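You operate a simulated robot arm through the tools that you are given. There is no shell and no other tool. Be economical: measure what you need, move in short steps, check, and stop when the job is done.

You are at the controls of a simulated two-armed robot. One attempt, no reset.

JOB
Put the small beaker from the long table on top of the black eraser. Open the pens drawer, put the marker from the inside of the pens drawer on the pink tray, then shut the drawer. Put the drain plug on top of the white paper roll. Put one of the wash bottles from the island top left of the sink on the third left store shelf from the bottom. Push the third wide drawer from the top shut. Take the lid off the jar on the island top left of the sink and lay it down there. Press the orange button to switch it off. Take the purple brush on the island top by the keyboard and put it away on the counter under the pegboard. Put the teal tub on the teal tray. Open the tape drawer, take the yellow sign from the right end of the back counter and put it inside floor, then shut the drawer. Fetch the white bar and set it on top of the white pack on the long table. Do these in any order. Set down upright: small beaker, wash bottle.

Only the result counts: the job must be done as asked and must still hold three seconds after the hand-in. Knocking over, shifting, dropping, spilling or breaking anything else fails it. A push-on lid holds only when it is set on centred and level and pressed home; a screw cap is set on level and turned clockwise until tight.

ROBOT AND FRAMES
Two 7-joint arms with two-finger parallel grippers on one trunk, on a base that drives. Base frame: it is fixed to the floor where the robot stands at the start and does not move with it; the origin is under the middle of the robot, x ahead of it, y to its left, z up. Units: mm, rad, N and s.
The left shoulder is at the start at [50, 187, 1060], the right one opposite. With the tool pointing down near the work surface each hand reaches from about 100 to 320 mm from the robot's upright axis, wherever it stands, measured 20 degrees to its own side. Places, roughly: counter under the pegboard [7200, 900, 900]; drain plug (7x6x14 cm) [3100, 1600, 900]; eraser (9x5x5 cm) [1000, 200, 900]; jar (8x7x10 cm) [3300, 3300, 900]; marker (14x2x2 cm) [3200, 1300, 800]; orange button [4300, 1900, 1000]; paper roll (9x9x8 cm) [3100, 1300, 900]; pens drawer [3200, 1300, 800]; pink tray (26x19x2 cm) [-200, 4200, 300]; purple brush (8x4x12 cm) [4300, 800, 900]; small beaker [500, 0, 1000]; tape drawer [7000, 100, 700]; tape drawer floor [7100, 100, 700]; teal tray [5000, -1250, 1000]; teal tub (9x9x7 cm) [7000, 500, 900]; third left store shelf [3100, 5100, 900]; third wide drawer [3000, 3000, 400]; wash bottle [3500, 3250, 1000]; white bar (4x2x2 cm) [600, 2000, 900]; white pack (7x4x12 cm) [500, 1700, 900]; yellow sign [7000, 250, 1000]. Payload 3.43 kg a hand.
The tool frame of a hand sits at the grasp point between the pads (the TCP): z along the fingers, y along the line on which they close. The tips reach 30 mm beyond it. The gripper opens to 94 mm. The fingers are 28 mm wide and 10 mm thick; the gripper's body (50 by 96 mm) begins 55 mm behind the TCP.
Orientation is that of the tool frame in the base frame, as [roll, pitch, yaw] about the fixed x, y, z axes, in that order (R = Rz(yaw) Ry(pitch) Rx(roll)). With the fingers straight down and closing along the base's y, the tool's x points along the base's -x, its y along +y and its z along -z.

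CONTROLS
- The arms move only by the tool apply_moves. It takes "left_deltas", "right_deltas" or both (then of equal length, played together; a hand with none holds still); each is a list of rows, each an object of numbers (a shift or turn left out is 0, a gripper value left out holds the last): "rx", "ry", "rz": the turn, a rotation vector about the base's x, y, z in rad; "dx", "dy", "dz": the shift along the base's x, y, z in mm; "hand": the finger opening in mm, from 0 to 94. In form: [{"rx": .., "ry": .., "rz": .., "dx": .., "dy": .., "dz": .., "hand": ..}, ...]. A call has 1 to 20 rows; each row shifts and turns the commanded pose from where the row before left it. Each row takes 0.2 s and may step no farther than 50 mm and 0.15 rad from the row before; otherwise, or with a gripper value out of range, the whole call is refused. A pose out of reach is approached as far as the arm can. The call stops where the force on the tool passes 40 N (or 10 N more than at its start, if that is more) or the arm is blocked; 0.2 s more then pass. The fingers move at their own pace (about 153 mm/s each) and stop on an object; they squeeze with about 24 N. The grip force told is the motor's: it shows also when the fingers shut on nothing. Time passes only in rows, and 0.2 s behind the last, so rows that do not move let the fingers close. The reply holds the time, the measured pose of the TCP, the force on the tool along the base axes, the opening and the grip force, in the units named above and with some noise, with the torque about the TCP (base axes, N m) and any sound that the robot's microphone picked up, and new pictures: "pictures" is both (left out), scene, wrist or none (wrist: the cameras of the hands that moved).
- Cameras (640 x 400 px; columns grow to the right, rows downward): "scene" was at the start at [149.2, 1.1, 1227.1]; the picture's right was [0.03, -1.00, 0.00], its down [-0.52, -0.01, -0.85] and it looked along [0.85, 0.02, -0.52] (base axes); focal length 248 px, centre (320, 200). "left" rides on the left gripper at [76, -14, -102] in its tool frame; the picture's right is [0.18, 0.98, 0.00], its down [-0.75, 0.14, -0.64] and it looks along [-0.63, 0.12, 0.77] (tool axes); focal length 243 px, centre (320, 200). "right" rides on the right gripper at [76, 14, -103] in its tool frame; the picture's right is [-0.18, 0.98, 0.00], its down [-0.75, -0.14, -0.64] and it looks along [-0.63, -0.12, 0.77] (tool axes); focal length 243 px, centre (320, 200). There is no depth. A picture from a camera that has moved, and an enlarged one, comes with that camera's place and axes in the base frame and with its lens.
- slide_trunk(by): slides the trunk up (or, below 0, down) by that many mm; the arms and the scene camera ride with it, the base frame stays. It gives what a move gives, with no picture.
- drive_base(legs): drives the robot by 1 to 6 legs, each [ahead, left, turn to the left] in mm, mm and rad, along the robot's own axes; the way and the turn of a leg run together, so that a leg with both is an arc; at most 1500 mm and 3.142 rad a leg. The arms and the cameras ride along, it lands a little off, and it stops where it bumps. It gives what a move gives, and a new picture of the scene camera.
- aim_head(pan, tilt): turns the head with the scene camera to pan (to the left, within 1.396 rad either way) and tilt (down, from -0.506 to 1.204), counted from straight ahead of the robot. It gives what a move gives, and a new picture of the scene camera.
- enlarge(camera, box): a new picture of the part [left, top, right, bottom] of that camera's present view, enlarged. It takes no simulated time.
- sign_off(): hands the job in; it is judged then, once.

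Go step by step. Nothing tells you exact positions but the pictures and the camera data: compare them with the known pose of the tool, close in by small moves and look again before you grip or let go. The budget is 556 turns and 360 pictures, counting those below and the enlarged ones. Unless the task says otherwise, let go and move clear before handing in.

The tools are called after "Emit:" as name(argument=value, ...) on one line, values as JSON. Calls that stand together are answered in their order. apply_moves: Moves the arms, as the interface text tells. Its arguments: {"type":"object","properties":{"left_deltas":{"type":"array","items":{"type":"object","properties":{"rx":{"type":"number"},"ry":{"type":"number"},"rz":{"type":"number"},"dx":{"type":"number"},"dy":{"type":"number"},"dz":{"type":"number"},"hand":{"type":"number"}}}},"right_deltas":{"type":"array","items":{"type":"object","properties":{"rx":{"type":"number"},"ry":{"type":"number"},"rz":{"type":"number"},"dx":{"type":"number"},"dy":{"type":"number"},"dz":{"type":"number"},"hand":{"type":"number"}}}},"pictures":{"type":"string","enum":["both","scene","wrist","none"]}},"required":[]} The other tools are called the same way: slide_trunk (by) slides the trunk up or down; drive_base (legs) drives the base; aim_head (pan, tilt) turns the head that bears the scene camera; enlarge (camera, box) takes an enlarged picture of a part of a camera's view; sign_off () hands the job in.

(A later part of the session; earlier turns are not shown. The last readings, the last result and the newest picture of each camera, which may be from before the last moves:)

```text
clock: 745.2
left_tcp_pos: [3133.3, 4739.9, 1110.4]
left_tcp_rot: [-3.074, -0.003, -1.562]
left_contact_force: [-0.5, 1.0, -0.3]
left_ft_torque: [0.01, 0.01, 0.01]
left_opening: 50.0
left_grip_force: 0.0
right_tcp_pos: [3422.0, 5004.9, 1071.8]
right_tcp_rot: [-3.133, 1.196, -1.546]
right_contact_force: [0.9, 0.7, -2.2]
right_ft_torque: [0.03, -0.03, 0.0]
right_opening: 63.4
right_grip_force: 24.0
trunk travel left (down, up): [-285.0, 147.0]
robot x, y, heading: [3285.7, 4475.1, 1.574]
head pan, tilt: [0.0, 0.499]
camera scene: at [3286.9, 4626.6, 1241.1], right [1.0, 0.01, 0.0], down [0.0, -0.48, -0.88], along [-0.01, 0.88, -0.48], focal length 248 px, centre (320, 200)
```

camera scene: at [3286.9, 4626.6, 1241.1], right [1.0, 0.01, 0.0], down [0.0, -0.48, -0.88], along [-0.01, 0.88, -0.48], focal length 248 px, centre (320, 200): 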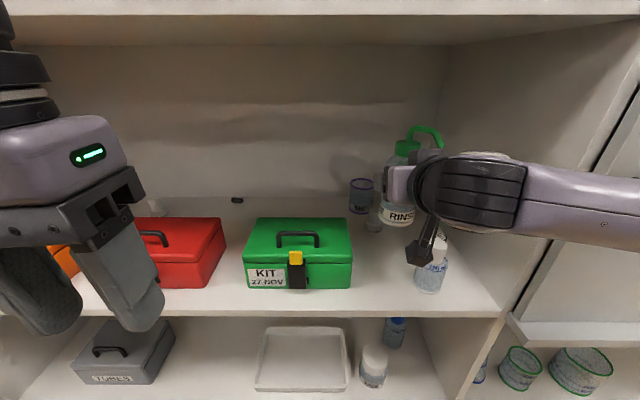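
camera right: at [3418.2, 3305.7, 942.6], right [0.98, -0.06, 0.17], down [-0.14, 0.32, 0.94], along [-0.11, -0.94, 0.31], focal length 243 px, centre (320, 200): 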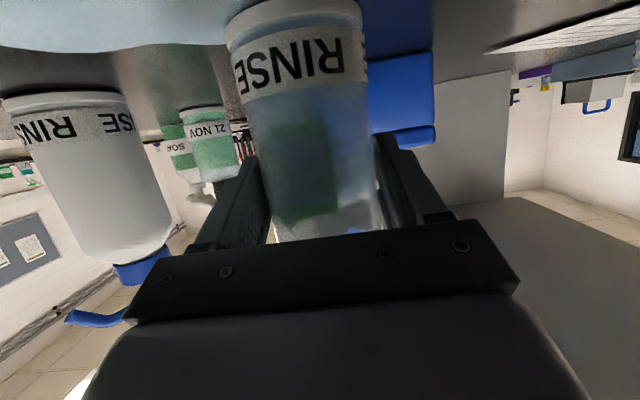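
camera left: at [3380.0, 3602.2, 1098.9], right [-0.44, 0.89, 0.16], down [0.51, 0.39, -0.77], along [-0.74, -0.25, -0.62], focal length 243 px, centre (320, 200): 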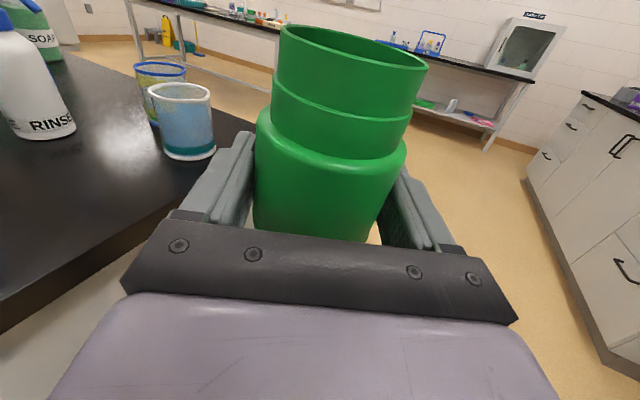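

The gap is clear. I'll shift to x≈3416, go 35 mm deeper, and lower with the trunk.

Emit:
apply_moves(right_deltas=[{"dx": -6, "dy": 17}, {"dy": 18}, {}], pictures="none")

Emit:
slide_trunk(by=-145)

Emit:
enlarge(camera="scene", box=[220, 130, 540, 330])

```text
clock: 746.0
left_tcp_pos: [3134.3, 4738.8, 1111.6]
left_tcp_rot: [-3.075, -0.002, -1.562]
left_contact_force: [-0.3, -1.2, 0.2]
left_ft_torque: [0.03, 0.02, 0.01]
left_opening: 49.9
left_grip_force: 0.1
right_tcp_pos: [3416.0, 5038.4, 1070.9]
right_tcp_rot: [-3.132, 1.195, -1.548]
right_contact_force: [0.3, 0.0, -2.8]
right_ft_torque: [-0.05, 0.03, -0.01]
right_opening: 63.5
right_grip_force: 24.2
trunk travel left (down, up): [-285.0, 147.0]
robot x, y, heading: [3287.1, 4482.0, 1.576]
head pan, tilt: [0.0, 0.499]
```

```text
clock: 747.7
left_tcp_pos: [3134.1, 4737.0, 966.8]
left_tcp_rot: [-3.076, 0.001, -1.562]
left_contact_force: [1.1, 0.4, 0.1]
left_ft_torque: [-0.02, -0.03, 0.0]
left_opening: 50.0
left_grip_force: 0.1
right_tcp_pos: [3415.7, 5038.5, 931.6]
right_tcp_rot: [-3.138, 1.208, -1.549]
right_contact_force: [-2.9, 0.9, 21.1]
right_ft_torque: [0.22, 0.02, -0.18]
right_opening: 63.6
right_grip_force: 23.2
trunk travel left (down, up): [-140.0, 292.0]
robot x, y, heading: [3287.0, 4476.6, 1.575]
head pan, tilt: [0.0, 0.499]
```

```text
2.00 times, centred on (380, 230) of scene
camera zoom: at [3286.3, 4624.3, 1096.9], right [1.0, 0.01, 0.0], down [0.0, -0.48, -0.88], along [0.0, 0.88, -0.48], focal length 497 px, centre (200, 140)
```

zoom: 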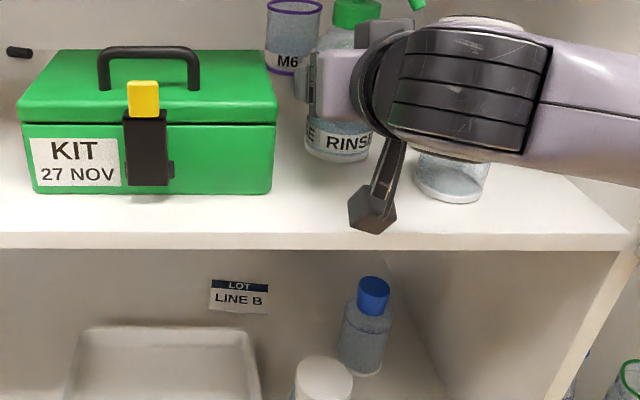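

The bottle stands on the shelf. I'll unload, open just enough, and back straight out.

Emit:
apply_moves(right_deltas=[{"dz": 3}, {"hand": 67}, {"hand": 72}, {"hand": 78}, {}, {}], pictures="none")

Emit:
drive_base(legs=[[-150, 0, 0], [-200, 0, 0]])

```text
clock: 749.1
left_tcp_pos: [3134.2, 4739.3, 966.7]
left_tcp_rot: [-3.075, -0.001, -1.564]
left_contact_force: [-0.2, 0.6, -0.4]
left_ft_torque: [-0.02, 0.0, 0.01]
left_opening: 50.1
left_grip_force: 0.0
right_tcp_pos: [3415.7, 5039.7, 928.7]
right_tcp_rot: [-3.133, 1.196, -1.546]
right_contact_force: [0.6, 0.2, 0.5]
right_ft_torque: [0.01, -0.02, 0.01]
right_opening: 78.0
right_grip_force: 0.1
trunk travel left (down, up): [-140.0, 292.0]
robot x, y, heading: [3284.7, 4478.1, 1.581]
head pan, tilt: [0.0, 0.499]
```

```text
clock: 751.7
left_tcp_pos: [3135.2, 4391.0, 965.6]
left_tcp_rot: [-3.076, -0.002, -1.563]
left_contact_force: [0.3, 1.2, -0.7]
left_ft_torque: [0.03, 0.01, 0.04]
left_opening: 49.9
left_grip_force: 0.1
right_tcp_pos: [3417.7, 4691.3, 928.6]
right_tcp_rot: [-3.132, 1.196, -1.546]
right_contact_force: [0.6, -0.3, -0.5]
right_ft_torque: [-0.02, 0.01, -0.03]
right_opening: 78.0
right_grip_force: 0.0
trunk travel left (down, up): [-140.0, 292.0]
robot x, y, heading: [3290.8, 4129.6, 1.578]
head pan, tilt: [0.0, 0.499]
camera scene: at [3288.7, 4277.4, 1096.2], right [1.0, 0.01, 0.0], down [0.0, -0.48, -0.88], along [-0.01, 0.88, -0.48], focal length 248 px, centre (320, 200)
```

scene: 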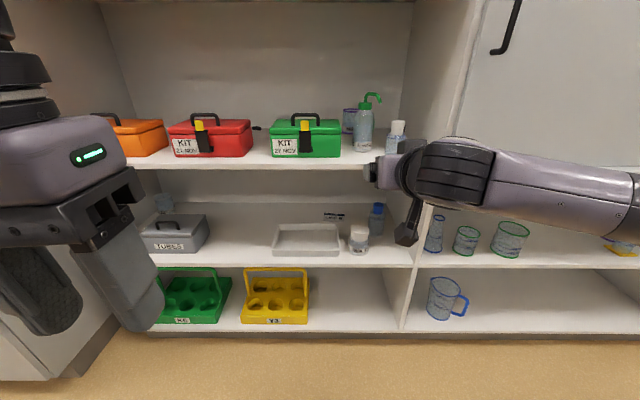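

The wash bottle stands upright on the third shelf. I'll tuck the right hand and travel round to the island's far side for the orange button and the purple brush.

Emit:
apply_moves(right_deltas=[{"rx": -0.15, "dy": -15}, {"rx": -0.15, "dy": -15}, {"rx": -0.15, "dy": -15}, {"rx": -0.15, "dy": -15}, {"rx": -0.15, "dy": -15, "dz": 20}, {"rx": -0.15, "dy": -15, "dz": 20}, {"rx": -0.15, "dy": -15, "dz": 20}, {"rx": -0.146, "dy": -15}], pictures="none")

Emit:
slide_trunk(by=140)

Emit:
drive_base(legs=[[0, 0, -1.578], [1500, 0, 0], [200, -800, 0]])

```text
clock: 753.5
left_tcp_pos: [3136.2, 4390.9, 966.3]
left_tcp_rot: [-3.076, -0.002, -1.56]
left_contact_force: [0.9, 0.4, 0.4]
left_ft_torque: [0.01, 0.0, 0.05]
left_opening: 49.8
left_grip_force: 0.0
right_tcp_pos: [3417.7, 4571.5, 990.4]
right_tcp_rot: [3.128, -0.003, -1.561]
right_contact_force: [0.1, -0.3, 0.2]
right_ft_torque: [0.0, -0.01, 0.01]
right_opening: 78.0
right_grip_force: 0.1
trunk travel left (down, up): [-140.0, 292.0]
robot x, y, heading: [3288.8, 4127.9, 1.576]
head pan, tilt: [0.0, 0.499]
```

```text
clock: 755.2
left_tcp_pos: [3135.6, 4391.1, 1106.6]
left_tcp_rot: [-3.076, -0.002, -1.563]
left_contact_force: [0.1, -0.3, 0.1]
left_ft_torque: [0.01, 0.04, -0.03]
left_opening: 50.0
left_grip_force: 0.0
right_tcp_pos: [3417.6, 4570.2, 1129.0]
right_tcp_rot: [3.128, -0.001, -1.564]
right_contact_force: [0.5, -0.1, -0.3]
right_ft_torque: [0.01, 0.03, -0.04]
right_opening: 78.0
right_grip_force: 0.1
trunk travel left (down, up): [-280.0, 152.0]
robot x, y, heading: [3289.1, 4126.1, 1.576]
head pan, tilt: [0.0, 0.499]
```

```text
clock: 773.5
left_tcp_pos: [5225.6, 3433.7, 1105.9]
left_tcp_rot: [-3.075, -0.003, 3.115]
left_contact_force: [0.1, 1.2, -0.2]
left_ft_torque: [0.0, 0.02, 0.03]
left_opening: 50.1
left_grip_force: 0.1
right_tcp_pos: [5394.5, 3147.7, 1129.6]
right_tcp_rot: [3.128, 0.003, 3.115]
right_contact_force: [0.0, 0.5, -1.2]
right_ft_torque: [0.03, 0.03, -0.01]
right_opening: 78.1
right_grip_force: 0.1
trunk travel left (down, up): [-280.0, 152.0]
robot x, y, heading: [4959.0, 3291.7, -0.024]
head pan, tilt: [0.0, 0.499]
camera scene: at [5108.2, 3285.5, 1236.2], right [-0.03, -1.0, 0.0], down [-0.48, 0.01, -0.88], along [0.88, -0.03, -0.48], focal length 248 px, centre (320, 200)
```

scene: 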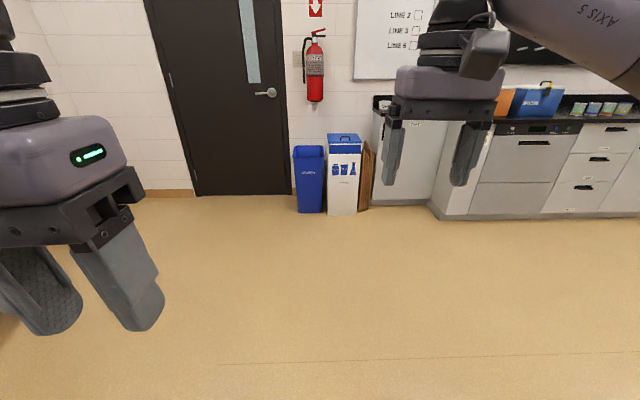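

Emit:
drive_base(legs=[[50, -1350, 0.024], [0, 0, 1.57], [0, 0, 1.57]])

```text
clock: 793.2
left_tcp_pos: [4726.1, 1783.6, 1107.0]
left_tcp_rot: [-3.075, -0.003, 0.019]
left_contact_force: [0.9, 0.2, 0.3]
left_ft_torque: [0.01, 0.01, 0.06]
left_opening: 49.8
left_grip_force: 0.0
right_tcp_pos: [4542.4, 2064.9, 1130.7]
right_tcp_rot: [3.128, 0.001, 0.019]
right_contact_force: [-0.5, -0.9, 0.0]
right_ft_torque: [-0.01, -0.02, -0.02]
right_opening: 77.9
right_grip_force: 0.1
trunk travel left (down, up): [-280.0, 152.0]
robot x, y, heading: [4988.1, 1933.5, -3.127]
head pan, tilt: [0.0, 0.499]
camera scene: at [4837.5, 1935.9, 1236.2], right [-0.02, 1.0, 0.0], down [0.48, 0.01, -0.88], along [-0.88, -0.01, -0.48], focal length 248 px, centre (320, 200)
```

scene: 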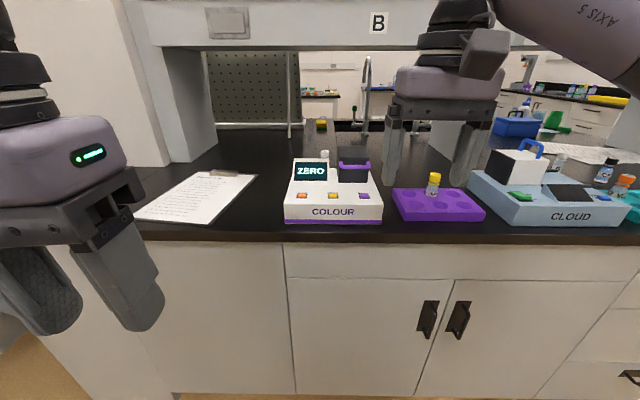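

The COLOUR device has an orange button near [4312, 1889]. I'll zoom in.

Emit:
enlarge(camera="scene", box=[260, 140, 400, 240])

```text
4.00 times, centred on (330, 190) of scene
camera zoom: at [4837.5, 1935.9, 1236.2], right [-0.02, 1.0, 0.0], down [0.48, 0.01, -0.88], along [-0.88, -0.01, -0.48], focal length 994 px, centre (280, 240)
```

zoom: 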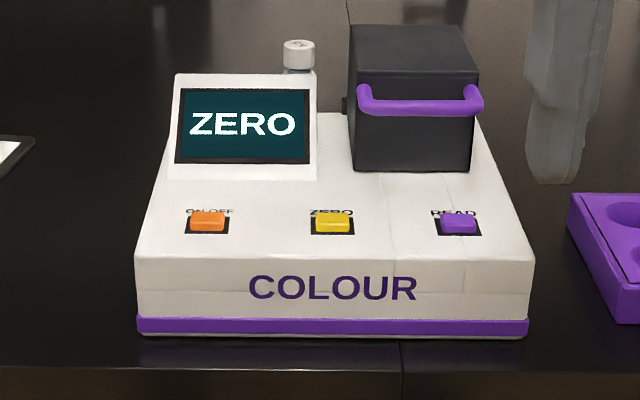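

Orange is ON/OFF, on the device's top at z≈960. I'll move so the left hand, fingers closed, comes above it.

Emit:
apply_moves(left_deltas=[{"hand": 0, "rx": -0.033}, {"rx": -0.033}, {}], right_deltas=[{"dx": 40}, {"dx": 40}, {"dx": 40}], pictures="none")

Emit:
drive_base(legs=[[0, -104, -0.014], [268, 0, 0]])

```text
clock: 794.0
left_tcp_pos: [4726.8, 1783.6, 1105.8]
left_tcp_rot: [3.141, 0.0, 0.019]
left_contact_force: [0.7, -1.1, 1.0]
left_ft_torque: [-0.02, 0.03, 0.01]
left_opening: 0.0
left_grip_force: 24.5
right_tcp_pos: [4663.6, 2064.4, 1129.3]
right_tcp_rot: [3.129, 0.001, 0.018]
right_contact_force: [-0.7, 0.3, -0.6]
right_ft_torque: [0.01, 0.0, -0.03]
right_opening: 78.2
right_grip_force: 0.0
trunk travel left (down, up): [-280.0, 152.0]
robot x, y, heading: [4984.8, 1941.3, -3.118]
head pan, tilt: [0.0, 0.499]
```

```text
clock: 797.1
left_tcp_pos: [4456.3, 1891.9, 1106.9]
left_tcp_rot: [3.141, -0.001, 0.004]
left_contact_force: [-0.5, 0.2, 0.4]
left_ft_torque: [0.01, -0.01, 0.02]
left_opening: 0.0
left_grip_force: 24.2
right_tcp_pos: [4395.1, 2172.2, 1129.2]
right_tcp_rot: [3.127, 0.0, 0.004]
right_contact_force: [0.0, -1.0, -0.6]
right_ft_torque: [0.01, 0.01, 0.01]
right_opening: 77.9
right_grip_force: 0.1
trunk travel left (down, up): [-280.0, 152.0]
robot x, y, heading: [4716.2, 2040.8, -3.14]
head pan, tilt: [0.0, 0.499]
camera scene: at [4568.7, 2041.8, 1236.1], right [0.0, 1.0, 0.0], down [0.48, 0.0, -0.88], along [-0.88, 0.0, -0.48], focal length 248 px, centre (320, 200)
```

scene: 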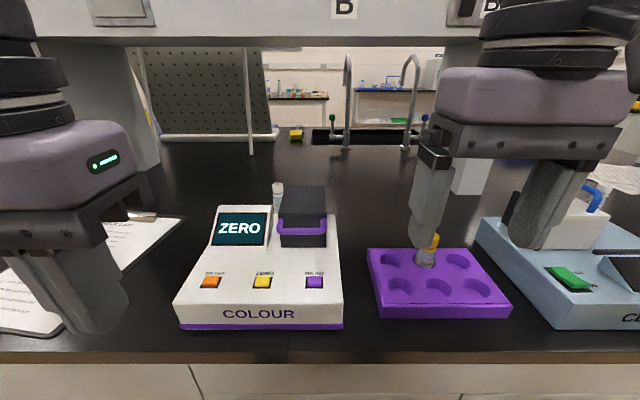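

The button is at [4311, 1885, 961]. I'll move above it.

Emit:
apply_moves(left_deltas=[{"dx": -45, "dy": -3}, {"dx": -45, "dy": -3}, {"dx": -45}, {"dx": -10}, {"dz": -40}, {"dz": -40}, {}], pictures="both")

```text
clock: 798.7
left_tcp_pos: [4309.9, 1885.0, 1026.2]
left_tcp_rot: [3.141, 0.0, 0.004]
left_contact_force: [0.2, -0.4, -0.6]
left_ft_torque: [0.01, 0.01, 0.0]
left_opening: 0.1
left_grip_force: 24.3
right_tcp_pos: [4395.9, 2173.5, 1129.1]
right_tcp_rot: [3.127, 0.001, 0.004]
right_contact_force: [0.8, -0.3, 0.6]
right_ft_torque: [0.0, -0.01, 0.02]
right_opening: 78.2
right_grip_force: 0.0
trunk travel left (down, up): [-280.0, 152.0]
robot x, y, heading: [4716.6, 2040.0, -3.144]
head pan, tilt: [0.0, 0.499]
camera scene: at [4569.1, 2041.9, 1236.2], right [0.0, 1.0, 0.0], down [0.48, 0.0, -0.88], along [-0.88, 0.0, -0.48], focal length 248 px, centre (320, 200)
camera left: at [4386.2, 1898.8, 1127.2], right [0.19, -0.98, 0.0], down [-0.75, -0.14, 0.64], along [-0.63, -0.12, -0.77], focal length 243 px, centre (320, 200)
```

scene: 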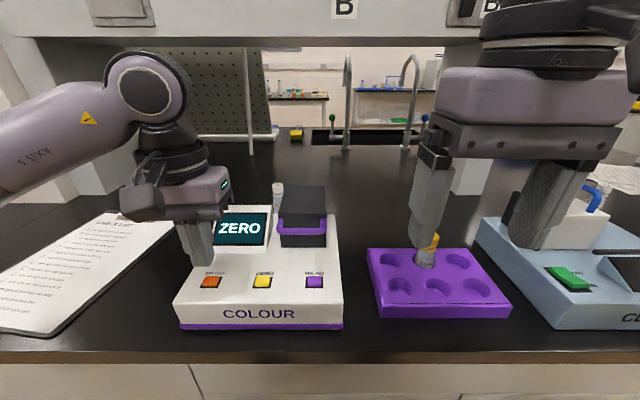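
left: 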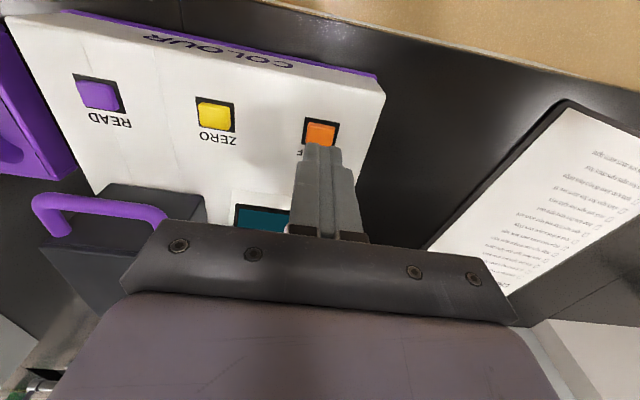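

Aligned. I'll descend and press with small steps.

Emit:
apply_moves(left_deltas=[{"dx": 4, "dz": -20}, {"dz": -8}, {"dz": -3}, {"dz": -2}, {"dz": -2}, {"dz": -2}, {}], pictures="none")

```text
clock: 800.3
left_tcp_pos: [4314.2, 1886.2, 990.7]
left_tcp_rot: [-3.141, 0.002, 0.001]
left_contact_force: [-1.6, -0.8, 6.4]
left_ft_torque: [-0.03, 0.07, -0.01]
left_opening: 0.0
left_grip_force: 23.9
right_tcp_pos: [4396.3, 2172.3, 1129.7]
right_tcp_rot: [3.129, 0.002, 0.005]
right_contact_force: [-0.2, -0.4, 0.4]
right_ft_torque: [0.03, 0.02, -0.03]
right_opening: 78.1
right_grip_force: 0.0
trunk travel left (down, up): [-280.0, 152.0]
robot x, y, heading: [4719.8, 2042.8, -3.142]
head pan, tilt: [0.0, 0.499]
heard: click
```

A click. I'll lift off and check the screen.

Emit:
apply_moves(left_deltas=[{"dz": 15}, {"dz": 40}, {"dz": 45}, {}], pictures="scene")

```text
clock: 801.3
left_tcp_pos: [4314.2, 1885.3, 1090.0]
left_tcp_rot: [3.141, -0.001, 0.001]
left_contact_force: [0.7, 0.6, 0.1]
left_ft_torque: [-0.03, 0.01, 0.04]
left_opening: 0.0
left_grip_force: 24.3
right_tcp_pos: [4396.3, 2172.9, 1129.3]
right_tcp_rot: [3.128, 0.0, 0.004]
right_contact_force: [-0.5, 0.6, -0.6]
right_ft_torque: [0.02, -0.01, 0.02]
right_opening: 78.2
right_grip_force: 0.1
trunk travel left (down, up): [-280.0, 152.0]
robot x, y, heading: [4717.4, 2042.1, -3.143]
head pan, tilt: [0.0, 0.499]
camera scene: at [4569.0, 2041.7, 1236.2], right [0.0, 1.0, 0.0], down [0.48, 0.0, -0.88], along [-0.88, 0.0, -0.48], focal length 248 px, centre (320, 200)
```

scene: 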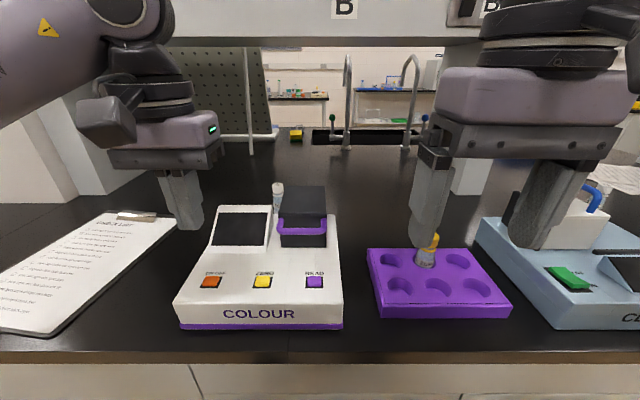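

The screen is off. Next, the purple brush farther along near y≈800.

Emit:
apply_moves(left_deltas=[{"dx": 45, "hand": 80}, {"dx": 45}, {"dx": 40}], pictures="none")

Emit:
drive_base(legs=[[-250, 0, 0], [0, 1090, 0]])

```text
clock: 802.1
left_tcp_pos: [4444.0, 1886.1, 1090.6]
left_tcp_rot: [3.141, 0.001, 0.004]
left_contact_force: [1.0, 0.8, 0.4]
left_ft_torque: [-0.01, 0.02, 0.05]
left_opening: 80.1
left_grip_force: 0.0
right_tcp_pos: [4397.4, 2172.5, 1130.5]
right_tcp_rot: [3.128, 0.001, 0.005]
right_contact_force: [0.7, 0.5, -1.0]
right_ft_torque: [-0.02, 0.0, 0.01]
right_opening: 78.2
right_grip_force: 0.0
trunk travel left (down, up): [-280.0, 152.0]
robot x, y, heading: [4715.9, 2042.7, -3.14]
head pan, tilt: [0.0, 0.499]
```

```text
clock: 813.4
left_tcp_pos: [4690.5, 793.4, 1090.9]
left_tcp_rot: [3.141, 0.0, 0.0]
left_contact_force: [-0.2, -1.0, -0.3]
left_ft_torque: [0.0, 0.0, -0.03]
left_opening: 80.2
left_grip_force: 0.0
right_tcp_pos: [4644.4, 1080.3, 1128.6]
right_tcp_rot: [3.128, 0.001, 0.0]
right_contact_force: [-0.7, -0.1, 0.4]
right_ft_torque: [0.01, 0.02, 0.01]
right_opening: 78.1
right_grip_force: 0.0
trunk travel left (down, up): [-280.0, 152.0]
robot x, y, heading: [4964.6, 952.2, 3.138]
head pan, tilt: [0.0, 0.499]
camera scene: at [4816.7, 949.1, 1236.2], right [0.0, 1.0, 0.0], down [0.48, 0.0, -0.88], along [-0.88, 0.0, -0.48], focal length 248 px, centre (320, 200)
```

scene: 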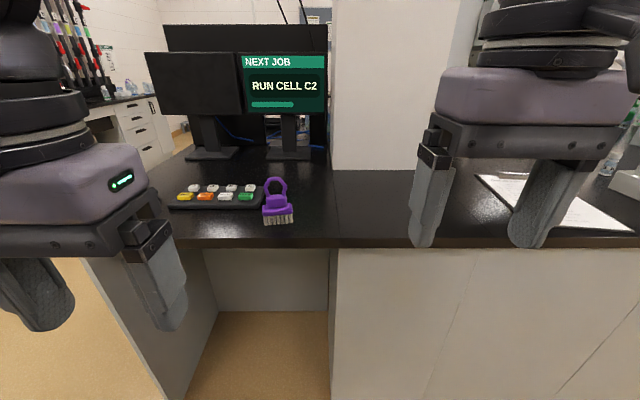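

Emit:
enlarge(camera="scene", box=[240, 160, 320, 240])

```text
5.00 times, centred on (280, 200) of scene
camera zoom: at [4816.7, 949.1, 1236.2], right [0.0, 1.0, 0.0], down [0.48, 0.0, -0.88], along [-0.88, 0.0, -0.48], focal length 1242 px, centre (520, 200)
```

zoom: 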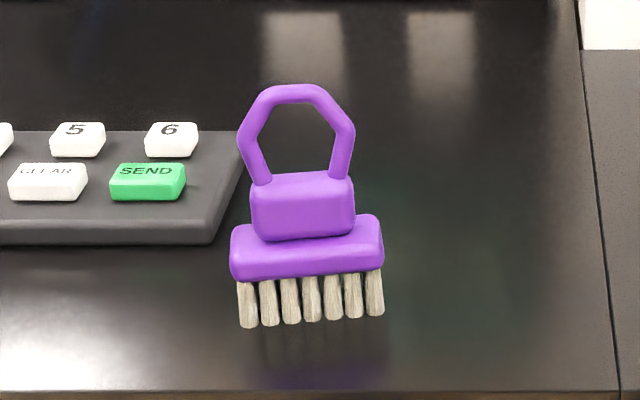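

The brush stands on its bristles; I'll grip its block (48 mm wide) with the left hand. Moving in.

Emit:
drive_base(legs=[[0, -56, 0], [255, 0, 0]])

Emit:
apply_moves(left_deltas=[{"dx": -45}, {"dx": -45}, {"dx": -36}, {}], pictures="wrist")

```text
clock: 816.0
left_tcp_pos: [4437.9, 850.3, 1090.5]
left_tcp_rot: [-3.141, 0.0, -0.002]
left_contact_force: [0.4, 0.4, -0.7]
left_ft_torque: [0.03, -0.01, 0.0]
left_opening: 80.2
left_grip_force: 0.0
right_tcp_pos: [4389.5, 1136.5, 1129.6]
right_tcp_rot: [3.127, 0.001, 0.001]
right_contact_force: [-0.4, -0.1, -0.2]
right_ft_torque: [0.02, 0.01, -0.04]
right_opening: 78.0
right_grip_force: 0.0
trunk travel left (down, up): [-280.0, 152.0]
robot x, y, heading: [4713.3, 1006.7, 3.137]
head pan, tilt: [0.0, 0.499]
camera scene: at [4562.6, 1006.1, 1236.1], right [0.0, 1.0, 0.0], down [0.48, 0.0, -0.88], along [-0.88, 0.0, -0.48], focal length 248 px, centre (320, 200)
```

scene: 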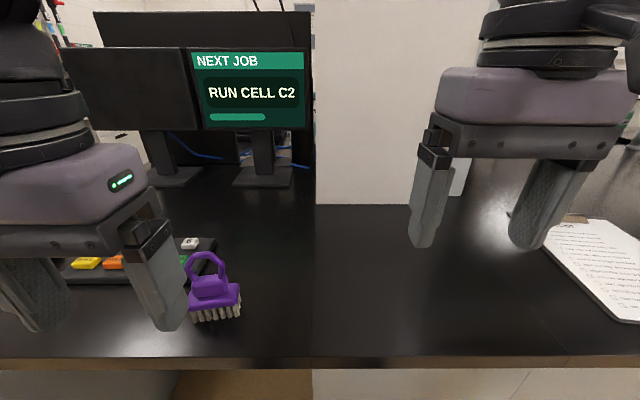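

```text
clock: 817.0
left_tcp_pos: [4309.9, 850.2, 1091.1]
left_tcp_rot: [3.141, 0.0, 0.0]
left_contact_force: [-0.6, 0.6, 0.1]
left_ft_torque: [0.02, 0.02, 0.0]
left_opening: 80.0
left_grip_force: 0.1
right_tcp_pos: [4390.2, 1136.9, 1129.3]
right_tcp_rot: [3.128, 0.003, 0.001]
right_contact_force: [0.0, -0.2, -0.4]
right_ft_torque: [-0.01, -0.02, -0.03]
right_opening: 78.2
right_grip_force: 0.0
trunk travel left (down, up): [-280.0, 152.0]
robot x, y, heading: [4706.4, 1007.6, 3.136]
head pan, tilt: [0.0, 0.499]
camera left: at [4386.7, 864.4, 1192.7], right [0.18, -0.98, 0.0], down [-0.75, -0.14, 0.64], along [-0.63, -0.12, -0.77], focal length 243 px, centre (320, 200)
```

left: 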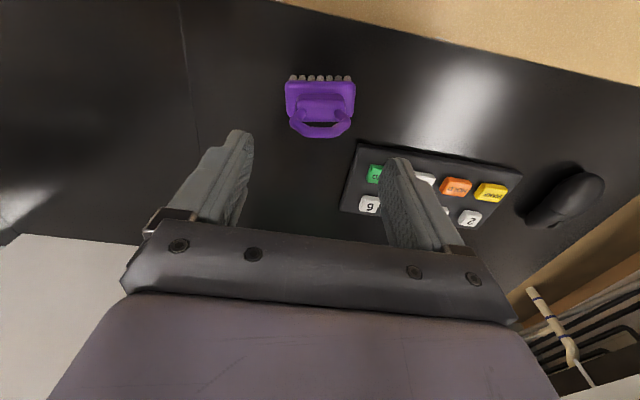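

The brush is at [4316, 850], turned about 0.18 rad. I'll align, descend and grip.

Emit:
apply_moves(left_deltas=[{"dx": 5, "rz": 0.09}, {"rz": 0.09}, {"dz": -40}, {"dz": -40}, {"dz": -33}, {}, {"hand": 30}, {}, {}, {}], pictures="wrist")

```text
clock: 819.2
left_tcp_pos: [4316.3, 849.5, 978.1]
left_tcp_rot: [3.141, 0.001, 0.18]
left_contact_force: [-0.3, 0.7, 0.0]
left_ft_torque: [0.0, -0.04, 0.0]
left_opening: 58.6
left_grip_force: 24.3
right_tcp_pos: [4391.3, 1136.6, 1130.1]
right_tcp_rot: [3.128, 0.003, 0.0]
right_contact_force: [1.4, 0.4, -0.1]
right_ft_torque: [-0.01, -0.02, -0.01]
right_opening: 77.8
right_grip_force: 0.0
trunk travel left (down, up): [-280.0, 152.0]
robot x, y, heading: [4712.6, 1005.3, 3.138]
head pan, tilt: [0.0, 0.499]
camera left: at [4389.1, 876.9, 1079.6], right [0.36, -0.93, 0.0], down [-0.72, -0.27, 0.64], along [-0.6, -0.23, -0.77], focal length 243 px, centre (320, 200)
```

left: 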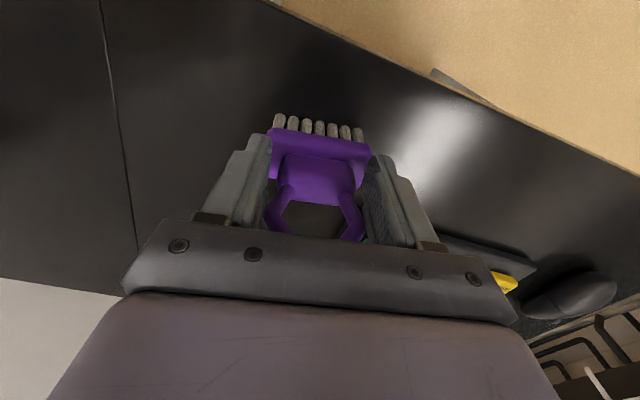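

Gripped by its loop. I'll lift and back away.

Emit:
apply_moves(left_deltas=[{"dz": 15}, {"dz": 40}, {"dz": 45}, {"dx": 40}, {"dx": 40}, {"dx": 30}, {}], pictures="wrist")

```text
clock: 820.8
left_tcp_pos: [4426.1, 850.8, 1077.5]
left_tcp_rot: [-3.142, 0.0, 0.179]
left_contact_force: [0.5, -0.8, -1.0]
left_ft_torque: [-0.02, -0.01, 0.02]
left_opening: 58.2
left_grip_force: 24.2
right_tcp_pos: [4391.1, 1137.2, 1130.1]
right_tcp_rot: [3.128, 0.003, -0.001]
right_contact_force: [0.0, 0.2, -0.4]
right_ft_torque: [0.02, -0.01, 0.0]
right_opening: 78.0
right_grip_force: 0.1
trunk travel left (down, up): [-280.0, 152.0]
robot x, y, heading: [4709.6, 1005.4, 3.139]
head pan, tilt: [0.0, 0.499]
camera left: at [4499.0, 877.6, 1178.4], right [0.36, -0.93, 0.0], down [-0.72, -0.27, 0.64], along [-0.6, -0.23, -0.77], focal length 243 px, centre (320, 200)
```

left: 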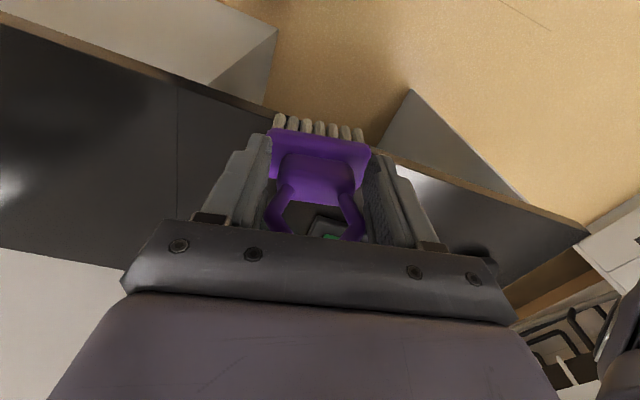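

Now to the back counter with the pegboard.

Emit:
drive_base(legs=[[-350, 0, 0], [0, 0, 1.57], [0, 0, 1.57], [1100, 0, 0]])

```text
clock: 835.9
left_tcp_pos: [6447.3, 1129.7, 1077.8]
left_tcp_rot: [-3.14, 0.0, -2.981]
left_contact_force: [-0.2, 0.6, -1.0]
left_ft_torque: [0.0, 0.02, 0.02]
left_opening: 47.5
left_grip_force: 24.2
right_tcp_pos: [6476.4, 841.5, 1130.2]
right_tcp_rot: [3.129, 0.0, 3.125]
right_contact_force: [-0.8, -0.9, -0.5]
right_ft_torque: [-0.01, 0.02, -0.02]
right_opening: 78.3
right_grip_force: 0.0
trunk travel left (down, up): [-280.0, 152.0]
robot x, y, heading: [6158.5, 978.4, -0.02]
head pan, tilt: [0.0, 0.499]
camera scene: at [6308.7, 974.8, 1236.2], right [-0.02, -1.0, 0.0], down [-0.48, 0.01, -0.88], along [0.88, -0.02, -0.48], focal length 248 px, centre (320, 200)
```

scene: 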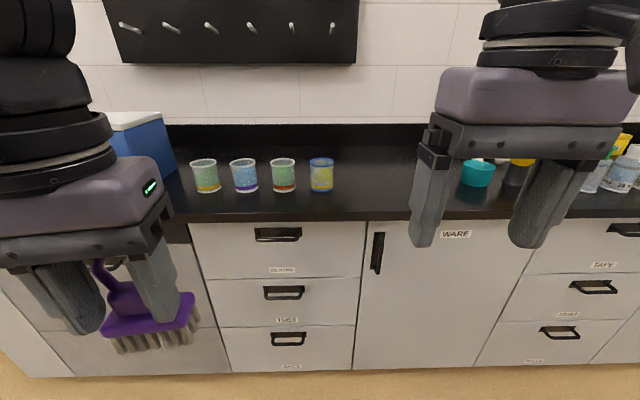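

The brush shifted in the grip. I'll check it in the wrist camera.

Emit:
enlarge(camera="left", box=[0, 0, 640, 400])

Emit:
enlarge(camera="scene", box=[40, 200, 260, 370])

```text
1.00 times, centred on (320, 200) of left (not enlarged: the box is as wide or as high as the picture)
camera zoom: at [6375.0, 1103.7, 1178.3], right [-0.34, 0.94, 0.0], down [0.72, 0.26, 0.64], along [0.6, 0.22, -0.77], focal length 243 px, centre (320, 200)
```

zoom: 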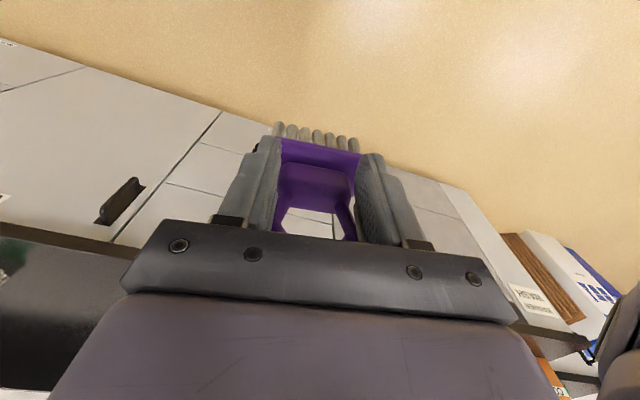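

```text
2.35 times, centred on (150, 285) of scene
camera zoom: at [6308.7, 974.8, 1236.2], right [-0.02, -1.0, 0.0], down [-0.48, 0.01, -0.88], along [0.88, -0.02, -0.48], focal length 584 px, centre (720, 0)
```

zoom: 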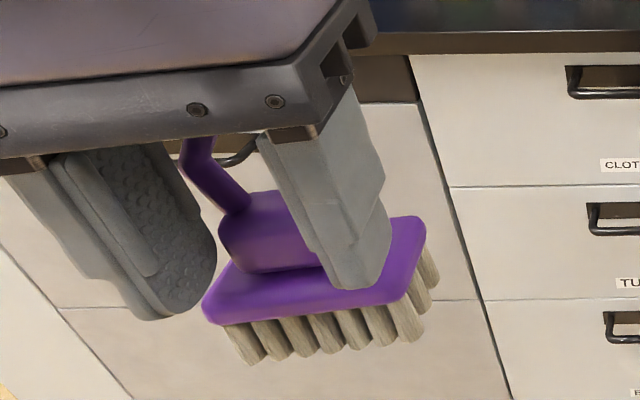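

The brush hangs upright. The free spot is right of the last beaker, around [6945, 860]. Moving there.

Emit:
drive_base(legs=[[0, -269, 0.02], [390, 0, 0]])

```text
clock: 840.9
left_tcp_pos: [6830.2, 866.8, 1077.1]
left_tcp_rot: [-3.141, 0.002, -2.96]
left_contact_force: [-0.5, 0.6, -0.9]
left_ft_torque: [-0.03, 0.06, 0.01]
left_opening: 47.4
left_grip_force: 24.1
right_tcp_pos: [6865.8, 579.9, 1129.7]
right_tcp_rot: [3.127, 0.001, -3.138]
right_contact_force: [0.2, 0.6, -0.1]
right_ft_torque: [0.0, 0.02, -0.01]
right_opening: 77.9
right_grip_force: 0.0
trunk travel left (down, up): [-280.0, 152.0]
robot x, y, heading: [6543.7, 707.9, -0.0]
head pan, tilt: [0.0, 0.499]
camera scene: at [6694.6, 708.5, 1236.2], right [0.0, -1.0, 0.0], down [-0.48, 0.0, -0.88], along [0.88, 0.0, -0.48], focal length 248 px, centre (320, 200)
```

scene: 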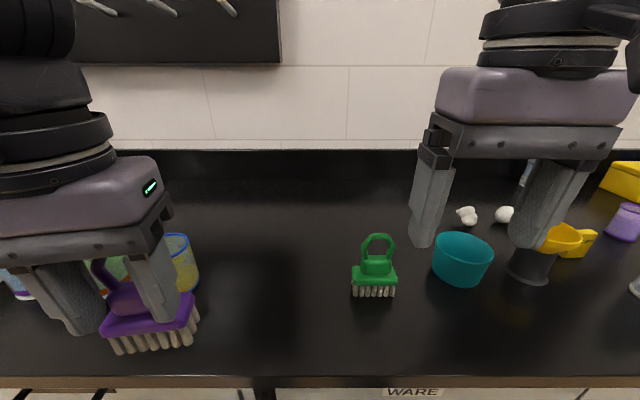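

Emit:
apply_moves(left_deltas=[{"dx": 40, "dy": -4}, {"dx": 40, "dy": -3}, {"dx": 30}, {"dz": -40}, {"dz": -40}, {}], pictures="scene")

```text
clock: 842.3
left_tcp_pos: [6940.8, 860.2, 996.5]
left_tcp_rot: [-3.141, 0.0, -2.961]
left_contact_force: [0.1, 0.5, -0.1]
left_ft_torque: [-0.01, 0.01, 0.0]
left_opening: 47.1
left_grip_force: 23.8
right_tcp_pos: [6864.8, 579.6, 1128.9]
right_tcp_rot: [3.127, 0.002, -3.141]
right_contact_force: [-0.1, -0.8, -0.8]
right_ft_torque: [0.02, 0.01, 0.0]
right_opening: 77.9
right_grip_force: 0.0
trunk travel left (down, up): [-280.0, 152.0]
robot x, y, heading: [6546.5, 710.4, 0.001]
head pan, tilt: [0.0, 0.499]
camera scene: at [6694.3, 708.5, 1236.2], right [0.0, -1.0, 0.0], down [-0.48, 0.0, -0.88], along [0.88, 0.0, -0.48], focal length 248 px, centre (320, 200)
```

scene: 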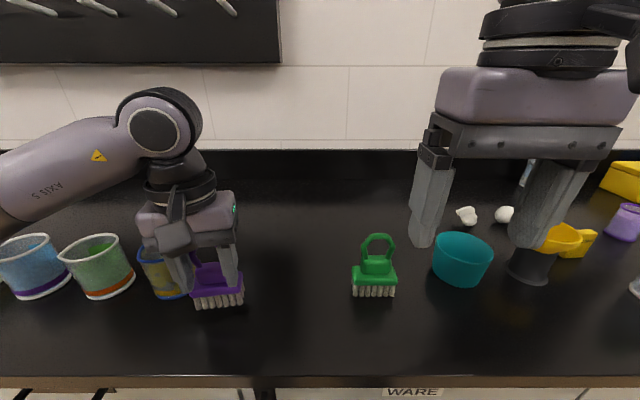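

Emit:
apply_moves(left_deltas=[{"dz": -6}, {"dz": -4}, {"dz": -3}, {"dz": -2}, {"dz": -2}, {"dz": -2}, {"dz": -2}, {}], pictures="none")

```text
clock: 844.1
left_tcp_pos: [6938.5, 858.4, 979.6]
left_tcp_rot: [-3.139, 0.005, -2.958]
left_contact_force: [1.6, 0.8, 19.7]
left_ft_torque: [0.18, -0.32, -0.03]
left_opening: 47.6
left_grip_force: 24.4
right_tcp_pos: [6861.9, 580.1, 1130.2]
right_tcp_rot: [3.127, 0.003, -3.14]
right_contact_force: [0.3, 0.4, 0.0]
right_ft_torque: [-0.03, 0.02, 0.0]
right_opening: 77.8
right_grip_force: 0.0
trunk travel left (down, up): [-280.0, 152.0]
robot x, y, heading: [6542.7, 712.0, 0.004]
head pan, tilt: [0.0, 0.499]
```

On the counter. I'll release a little and lift away.

Emit:
apply_moves(left_deltas=[{"dz": 2}, {"hand": 52}, {"hand": 60}, {"hand": 68}, {}, {"dz": 30}, {"dz": 45}, {"dz": 45}, {"dx": -40}, {"dx": -40}], pictures="scene")

```text
clock: 846.3
left_tcp_pos: [6859.8, 860.0, 1098.1]
left_tcp_rot: [3.141, -0.001, -2.959]
left_contact_force: [-0.3, 0.0, -0.6]
left_ft_torque: [-0.01, 0.01, 0.02]
left_opening: 68.0
left_grip_force: 0.0
right_tcp_pos: [6865.4, 580.7, 1130.0]
right_tcp_rot: [3.126, 0.002, -3.14]
right_contact_force: [-0.2, -0.4, 0.5]
right_ft_torque: [-0.01, 0.0, 0.0]
right_opening: 78.0
right_grip_force: 0.1
trunk travel left (down, up): [-280.0, 152.0]
robot x, y, heading: [6546.1, 707.0, -0.0]
head pan, tilt: [0.0, 0.499]
camera scene: at [6694.0, 708.5, 1236.3], right [0.0, -1.0, 0.0], down [-0.48, 0.0, -0.88], along [0.88, 0.0, -0.48], focal length 248 px, centre (320, 200)
```

scene: 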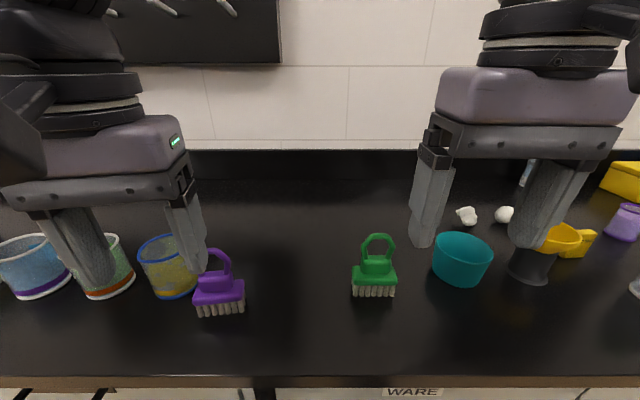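

The brush is placed. Next the teal tub near [7006, 467]: it's too wide to span safely, so I'll pinch its near wall. Turning the right hand to close along x.

Emit:
drive_base(legs=[[0, -112, 0], [12, 0, 0]])

Emit:
apply_moves(right_deltas=[{"rz": -0.15}, {"rz": -0.15}, {"rz": -0.15}, {"rz": -0.15}, {"rz": -0.15}, {"rz": -0.15}, {"rz": -0.15}, {"rz": -0.15}, {"rz": -0.15}, {"rz": -0.15}, {"rz": -0.07, "hand": 50}, {"dx": 30}, {"dx": 30}, {"dx": 30}, {"dz": -40}, {}], pictures="wrist")

```text
clock: 848.3
left_tcp_pos: [6873.0, 748.2, 1097.9]
left_tcp_rot: [3.141, 0.001, -2.961]
left_contact_force: [-0.5, -0.3, -0.3]
left_ft_torque: [-0.04, 0.01, -0.04]
left_opening: 68.2
left_grip_force: 0.1
right_tcp_pos: [6877.2, 466.6, 1129.5]
right_tcp_rot: [3.128, 0.001, -3.139]
right_contact_force: [0.5, -0.6, -0.1]
right_ft_torque: [-0.01, -0.01, -0.02]
right_opening: 77.8
right_grip_force: 0.1
trunk travel left (down, up): [-280.0, 152.0]
robot x, y, heading: [6557.1, 600.8, 0.0]
head pan, tilt: [0.0, 0.499]
camera scene: at [6706.6, 596.2, 1236.1], right [0.0, -1.0, 0.0], down [-0.48, 0.0, -0.88], along [0.88, 0.0, -0.48], focal length 248 px, centre (320, 200)
```

scene: 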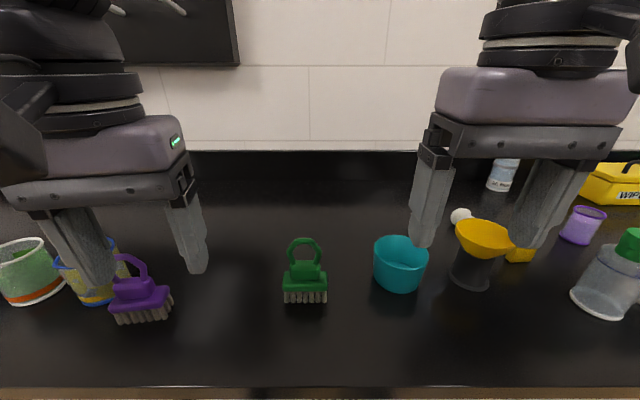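

```text
clock: 851.7
left_tcp_pos: [6871.3, 747.6, 1098.8]
left_tcp_rot: [3.141, 0.0, -2.959]
left_contact_force: [0.0, 0.0, 0.1]
left_ft_torque: [-0.01, 0.03, 0.05]
left_opening: 67.9
left_grip_force: 0.1
right_tcp_pos: [6968.1, 468.3, 1089.2]
right_tcp_rot: [3.127, 0.002, 1.575]
right_contact_force: [0.1, -0.2, -0.6]
right_ft_torque: [0.0, 0.0, -0.01]
right_opening: 50.1
right_grip_force: 0.1
trunk travel left (down, up): [-280.0, 152.0]
robot x, y, heading: [6555.0, 596.2, -0.007]
head pan, tilt: [0.0, 0.499]
camera right: at [6979.8, 544.8, 1191.0], right [0.98, -0.18, 0.01], down [-0.15, -0.75, 0.64], along [-0.11, -0.63, -0.77], focal length 243 px, centre (320, 200)
```

right: 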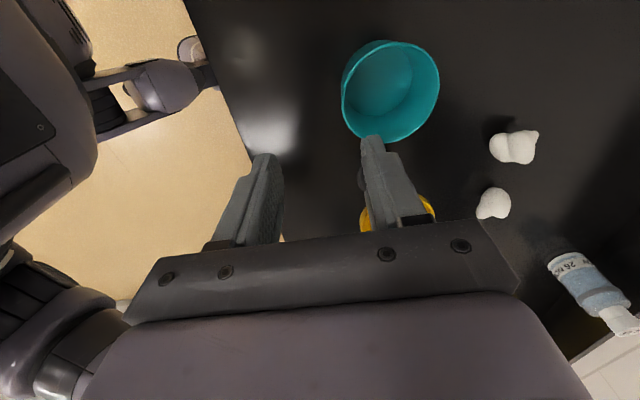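

The tub's centre is [7030, 469]; its near wall at x≈6985. I'll straddle that wall and pinch.

Emit:
apply_moves(right_deltas=[{"dx": 17, "dy": 2, "ry": 0.007}, {"dz": -45}, {"dz": -40}, {"dz": -30}, {}], pictures="both")

```text
clock: 852.9
left_tcp_pos: [6870.6, 748.1, 1099.6]
left_tcp_rot: [3.141, 0.0, -2.96]
left_contact_force: [-0.5, 0.1, 0.4]
left_ft_torque: [-0.01, -0.02, 0.0]
left_opening: 67.8
left_grip_force: 0.1
right_tcp_pos: [6983.6, 470.3, 973.6]
right_tcp_rot: [3.135, 0.002, 1.575]
right_contact_force: [-0.1, -0.4, 1.0]
right_ft_torque: [0.0, 0.02, -0.01]
right_opening: 50.1
right_grip_force: 0.0
trunk travel left (down, up): [-280.0, 152.0]
robot x, y, heading: [6558.7, 598.9, -0.003]
head pan, tilt: [0.0, 0.499]
camera scene: at [6706.1, 596.3, 1236.2], right [0.0, -1.0, 0.0], down [-0.48, 0.0, -0.88], along [0.88, 0.0, -0.48], focal length 248 px, centre (320, 200)
camera right: at [6996.8, 546.8, 1075.1], right [0.98, -0.18, 0.01], down [-0.14, -0.75, 0.64], along [-0.11, -0.63, -0.77], focal length 243 px, centre (320, 200)
```

scene: 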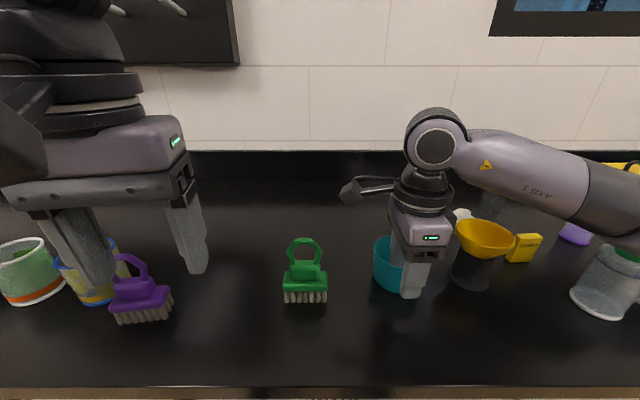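
right: 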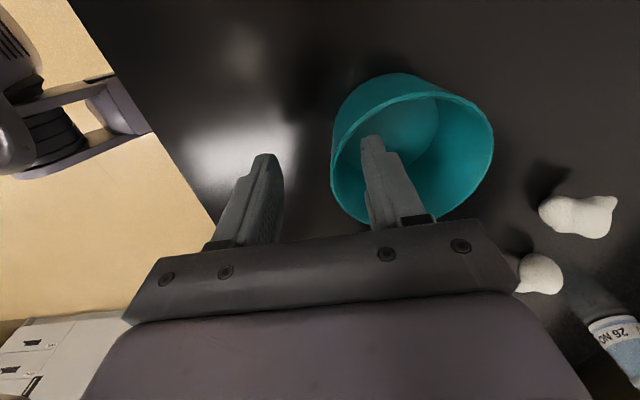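

Straddled as planned. A bit lower, then pinch and lift.

Emit:
apply_moves(right_deltas=[{"dz": -12}, {}, {"hand": 0}, {}, {}, {}, {"dz": 10}, {"dz": 30}, {"dz": 45}, {"dz": 45}, {}], pictures="both")

```text
clock: 855.3
left_tcp_pos: [6871.7, 747.1, 1098.8]
left_tcp_rot: [3.141, 0.0, -2.96]
left_contact_force: [0.4, -0.3, 0.8]
left_ft_torque: [-0.04, -0.03, -0.01]
left_opening: 68.1
left_grip_force: 0.1
right_tcp_pos: [6981.4, 469.2, 1091.6]
right_tcp_rot: [3.134, 0.002, 1.575]
right_contact_force: [-0.1, 0.2, -0.1]
right_ft_torque: [-0.01, 0.01, 0.01]
right_opening: 8.2
right_grip_force: 23.7
trunk travel left (down, up): [-280.0, 152.0]
robot x, y, heading: [6554.4, 597.4, -0.003]
head pan, tilt: [0.0, 0.499]
camera scene: at [6706.3, 596.2, 1236.2], right [0.0, -1.0, 0.0], down [-0.48, 0.0, -0.88], along [0.88, 0.0, -0.48], focal length 248 px, centre (320, 200)
camera right: at [6996.1, 546.0, 1194.0], right [0.98, -0.18, 0.01], down [-0.14, -0.75, 0.64], along [-0.11, -0.63, -0.77], focal length 243 px, centre (320, 200)
```

scene: 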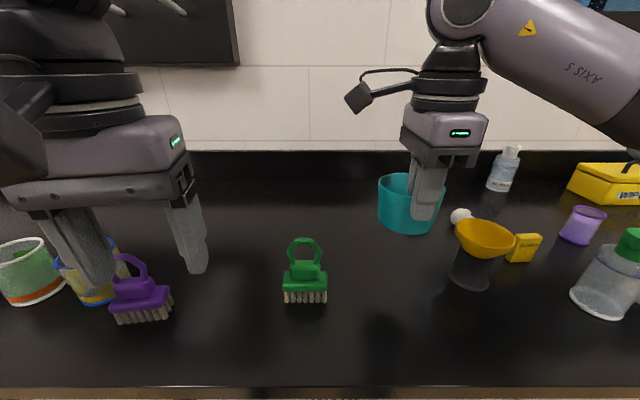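
right: 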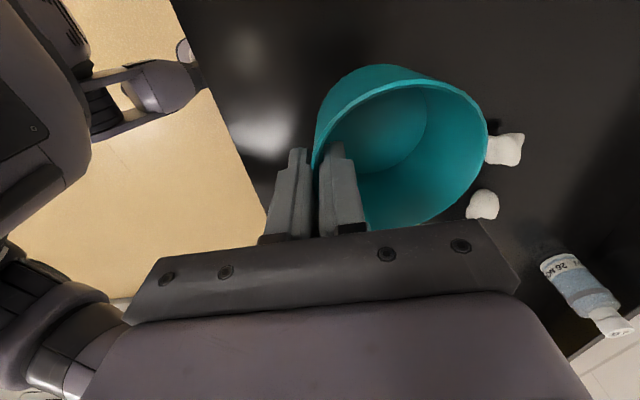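

The tub is held and level. I'll take it to the teal tray on the side counter.

Emit:
apply_moves(right_deltas=[{"dx": -40}, {"dx": -40}, {"dx": -30}], pictures="none")

Emit:
drive_base(legs=[[-1000, 0, 0], [0, -850, 0], [-450, 0, 0], [0, 0, -1.57]])

```text
clock: 856.1
left_tcp_pos: [6872.2, 747.0, 1098.8]
left_tcp_rot: [3.14, -0.001, -2.96]
left_contact_force: [-0.5, -0.9, 0.0]
left_ft_torque: [0.0, 0.03, -0.01]
left_opening: 68.2
left_grip_force: 0.1
right_tcp_pos: [6872.1, 469.6, 1091.2]
right_tcp_rot: [3.135, 0.002, 1.574]
right_contact_force: [0.4, -0.6, -1.0]
right_ft_torque: [0.0, 0.04, 0.02]
right_opening: 8.1
right_grip_force: 24.3
trunk travel left (down, up): [-280.0, 152.0]
robot x, y, heading: [6552.8, 600.3, 0.001]
head pan, tilt: [0.0, 0.499]
```

```text
clock: 874.8
left_tcp_pos: [5276.5, -569.4, 1099.1]
left_tcp_rot: [-3.141, 0.0, 1.777]
left_contact_force: [0.2, -0.2, 0.5]
left_ft_torque: [-0.03, 0.0, 0.02]
left_opening: 68.1
left_grip_force: 0.1
right_tcp_pos: [4998.2, -578.7, 1091.5]
right_tcp_rot: [3.135, 0.002, 0.029]
right_contact_force: [1.2, 0.4, 0.2]
right_ft_torque: [0.04, 0.02, 0.0]
right_opening: 8.0
right_grip_force: 24.1
trunk travel left (down, up): [-280.0, 152.0]
robot x, y, heading: [5121.7, -257.9, -1.544]
head pan, tilt: [0.0, 0.499]
camera scene: at [5123.1, -408.5, 1236.2], right [-1.0, -0.02, 0.0], down [-0.01, 0.48, -0.88], along [0.02, -0.88, -0.48], focal length 248 px, centre (320, 200)
```

scene: 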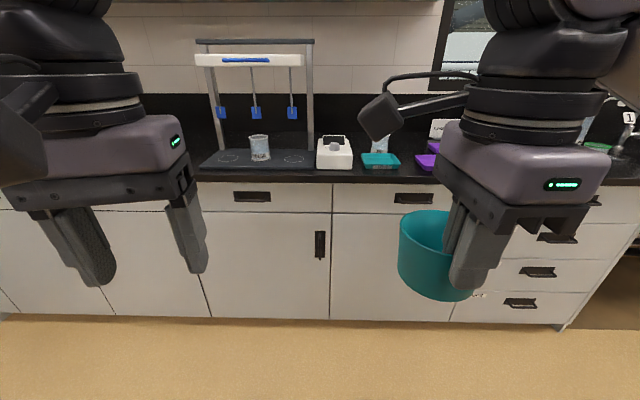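

Emit:
enlarge(camera="scene", box=[300, 120, 460, 200])

```text
4.00 times, centred on (380, 160) of scene
camera zoom: at [5123.1, -408.5, 1236.2], right [-1.0, -0.02, 0.0], down [-0.01, 0.48, -0.88], along [0.02, -0.88, -0.48], focal length 994 px, centre (80, 360)
```

zoom: 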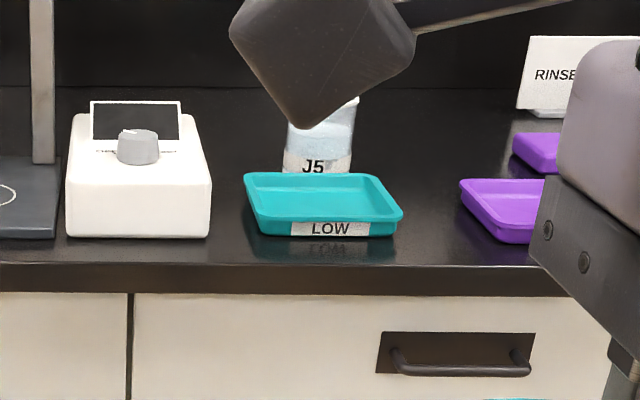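

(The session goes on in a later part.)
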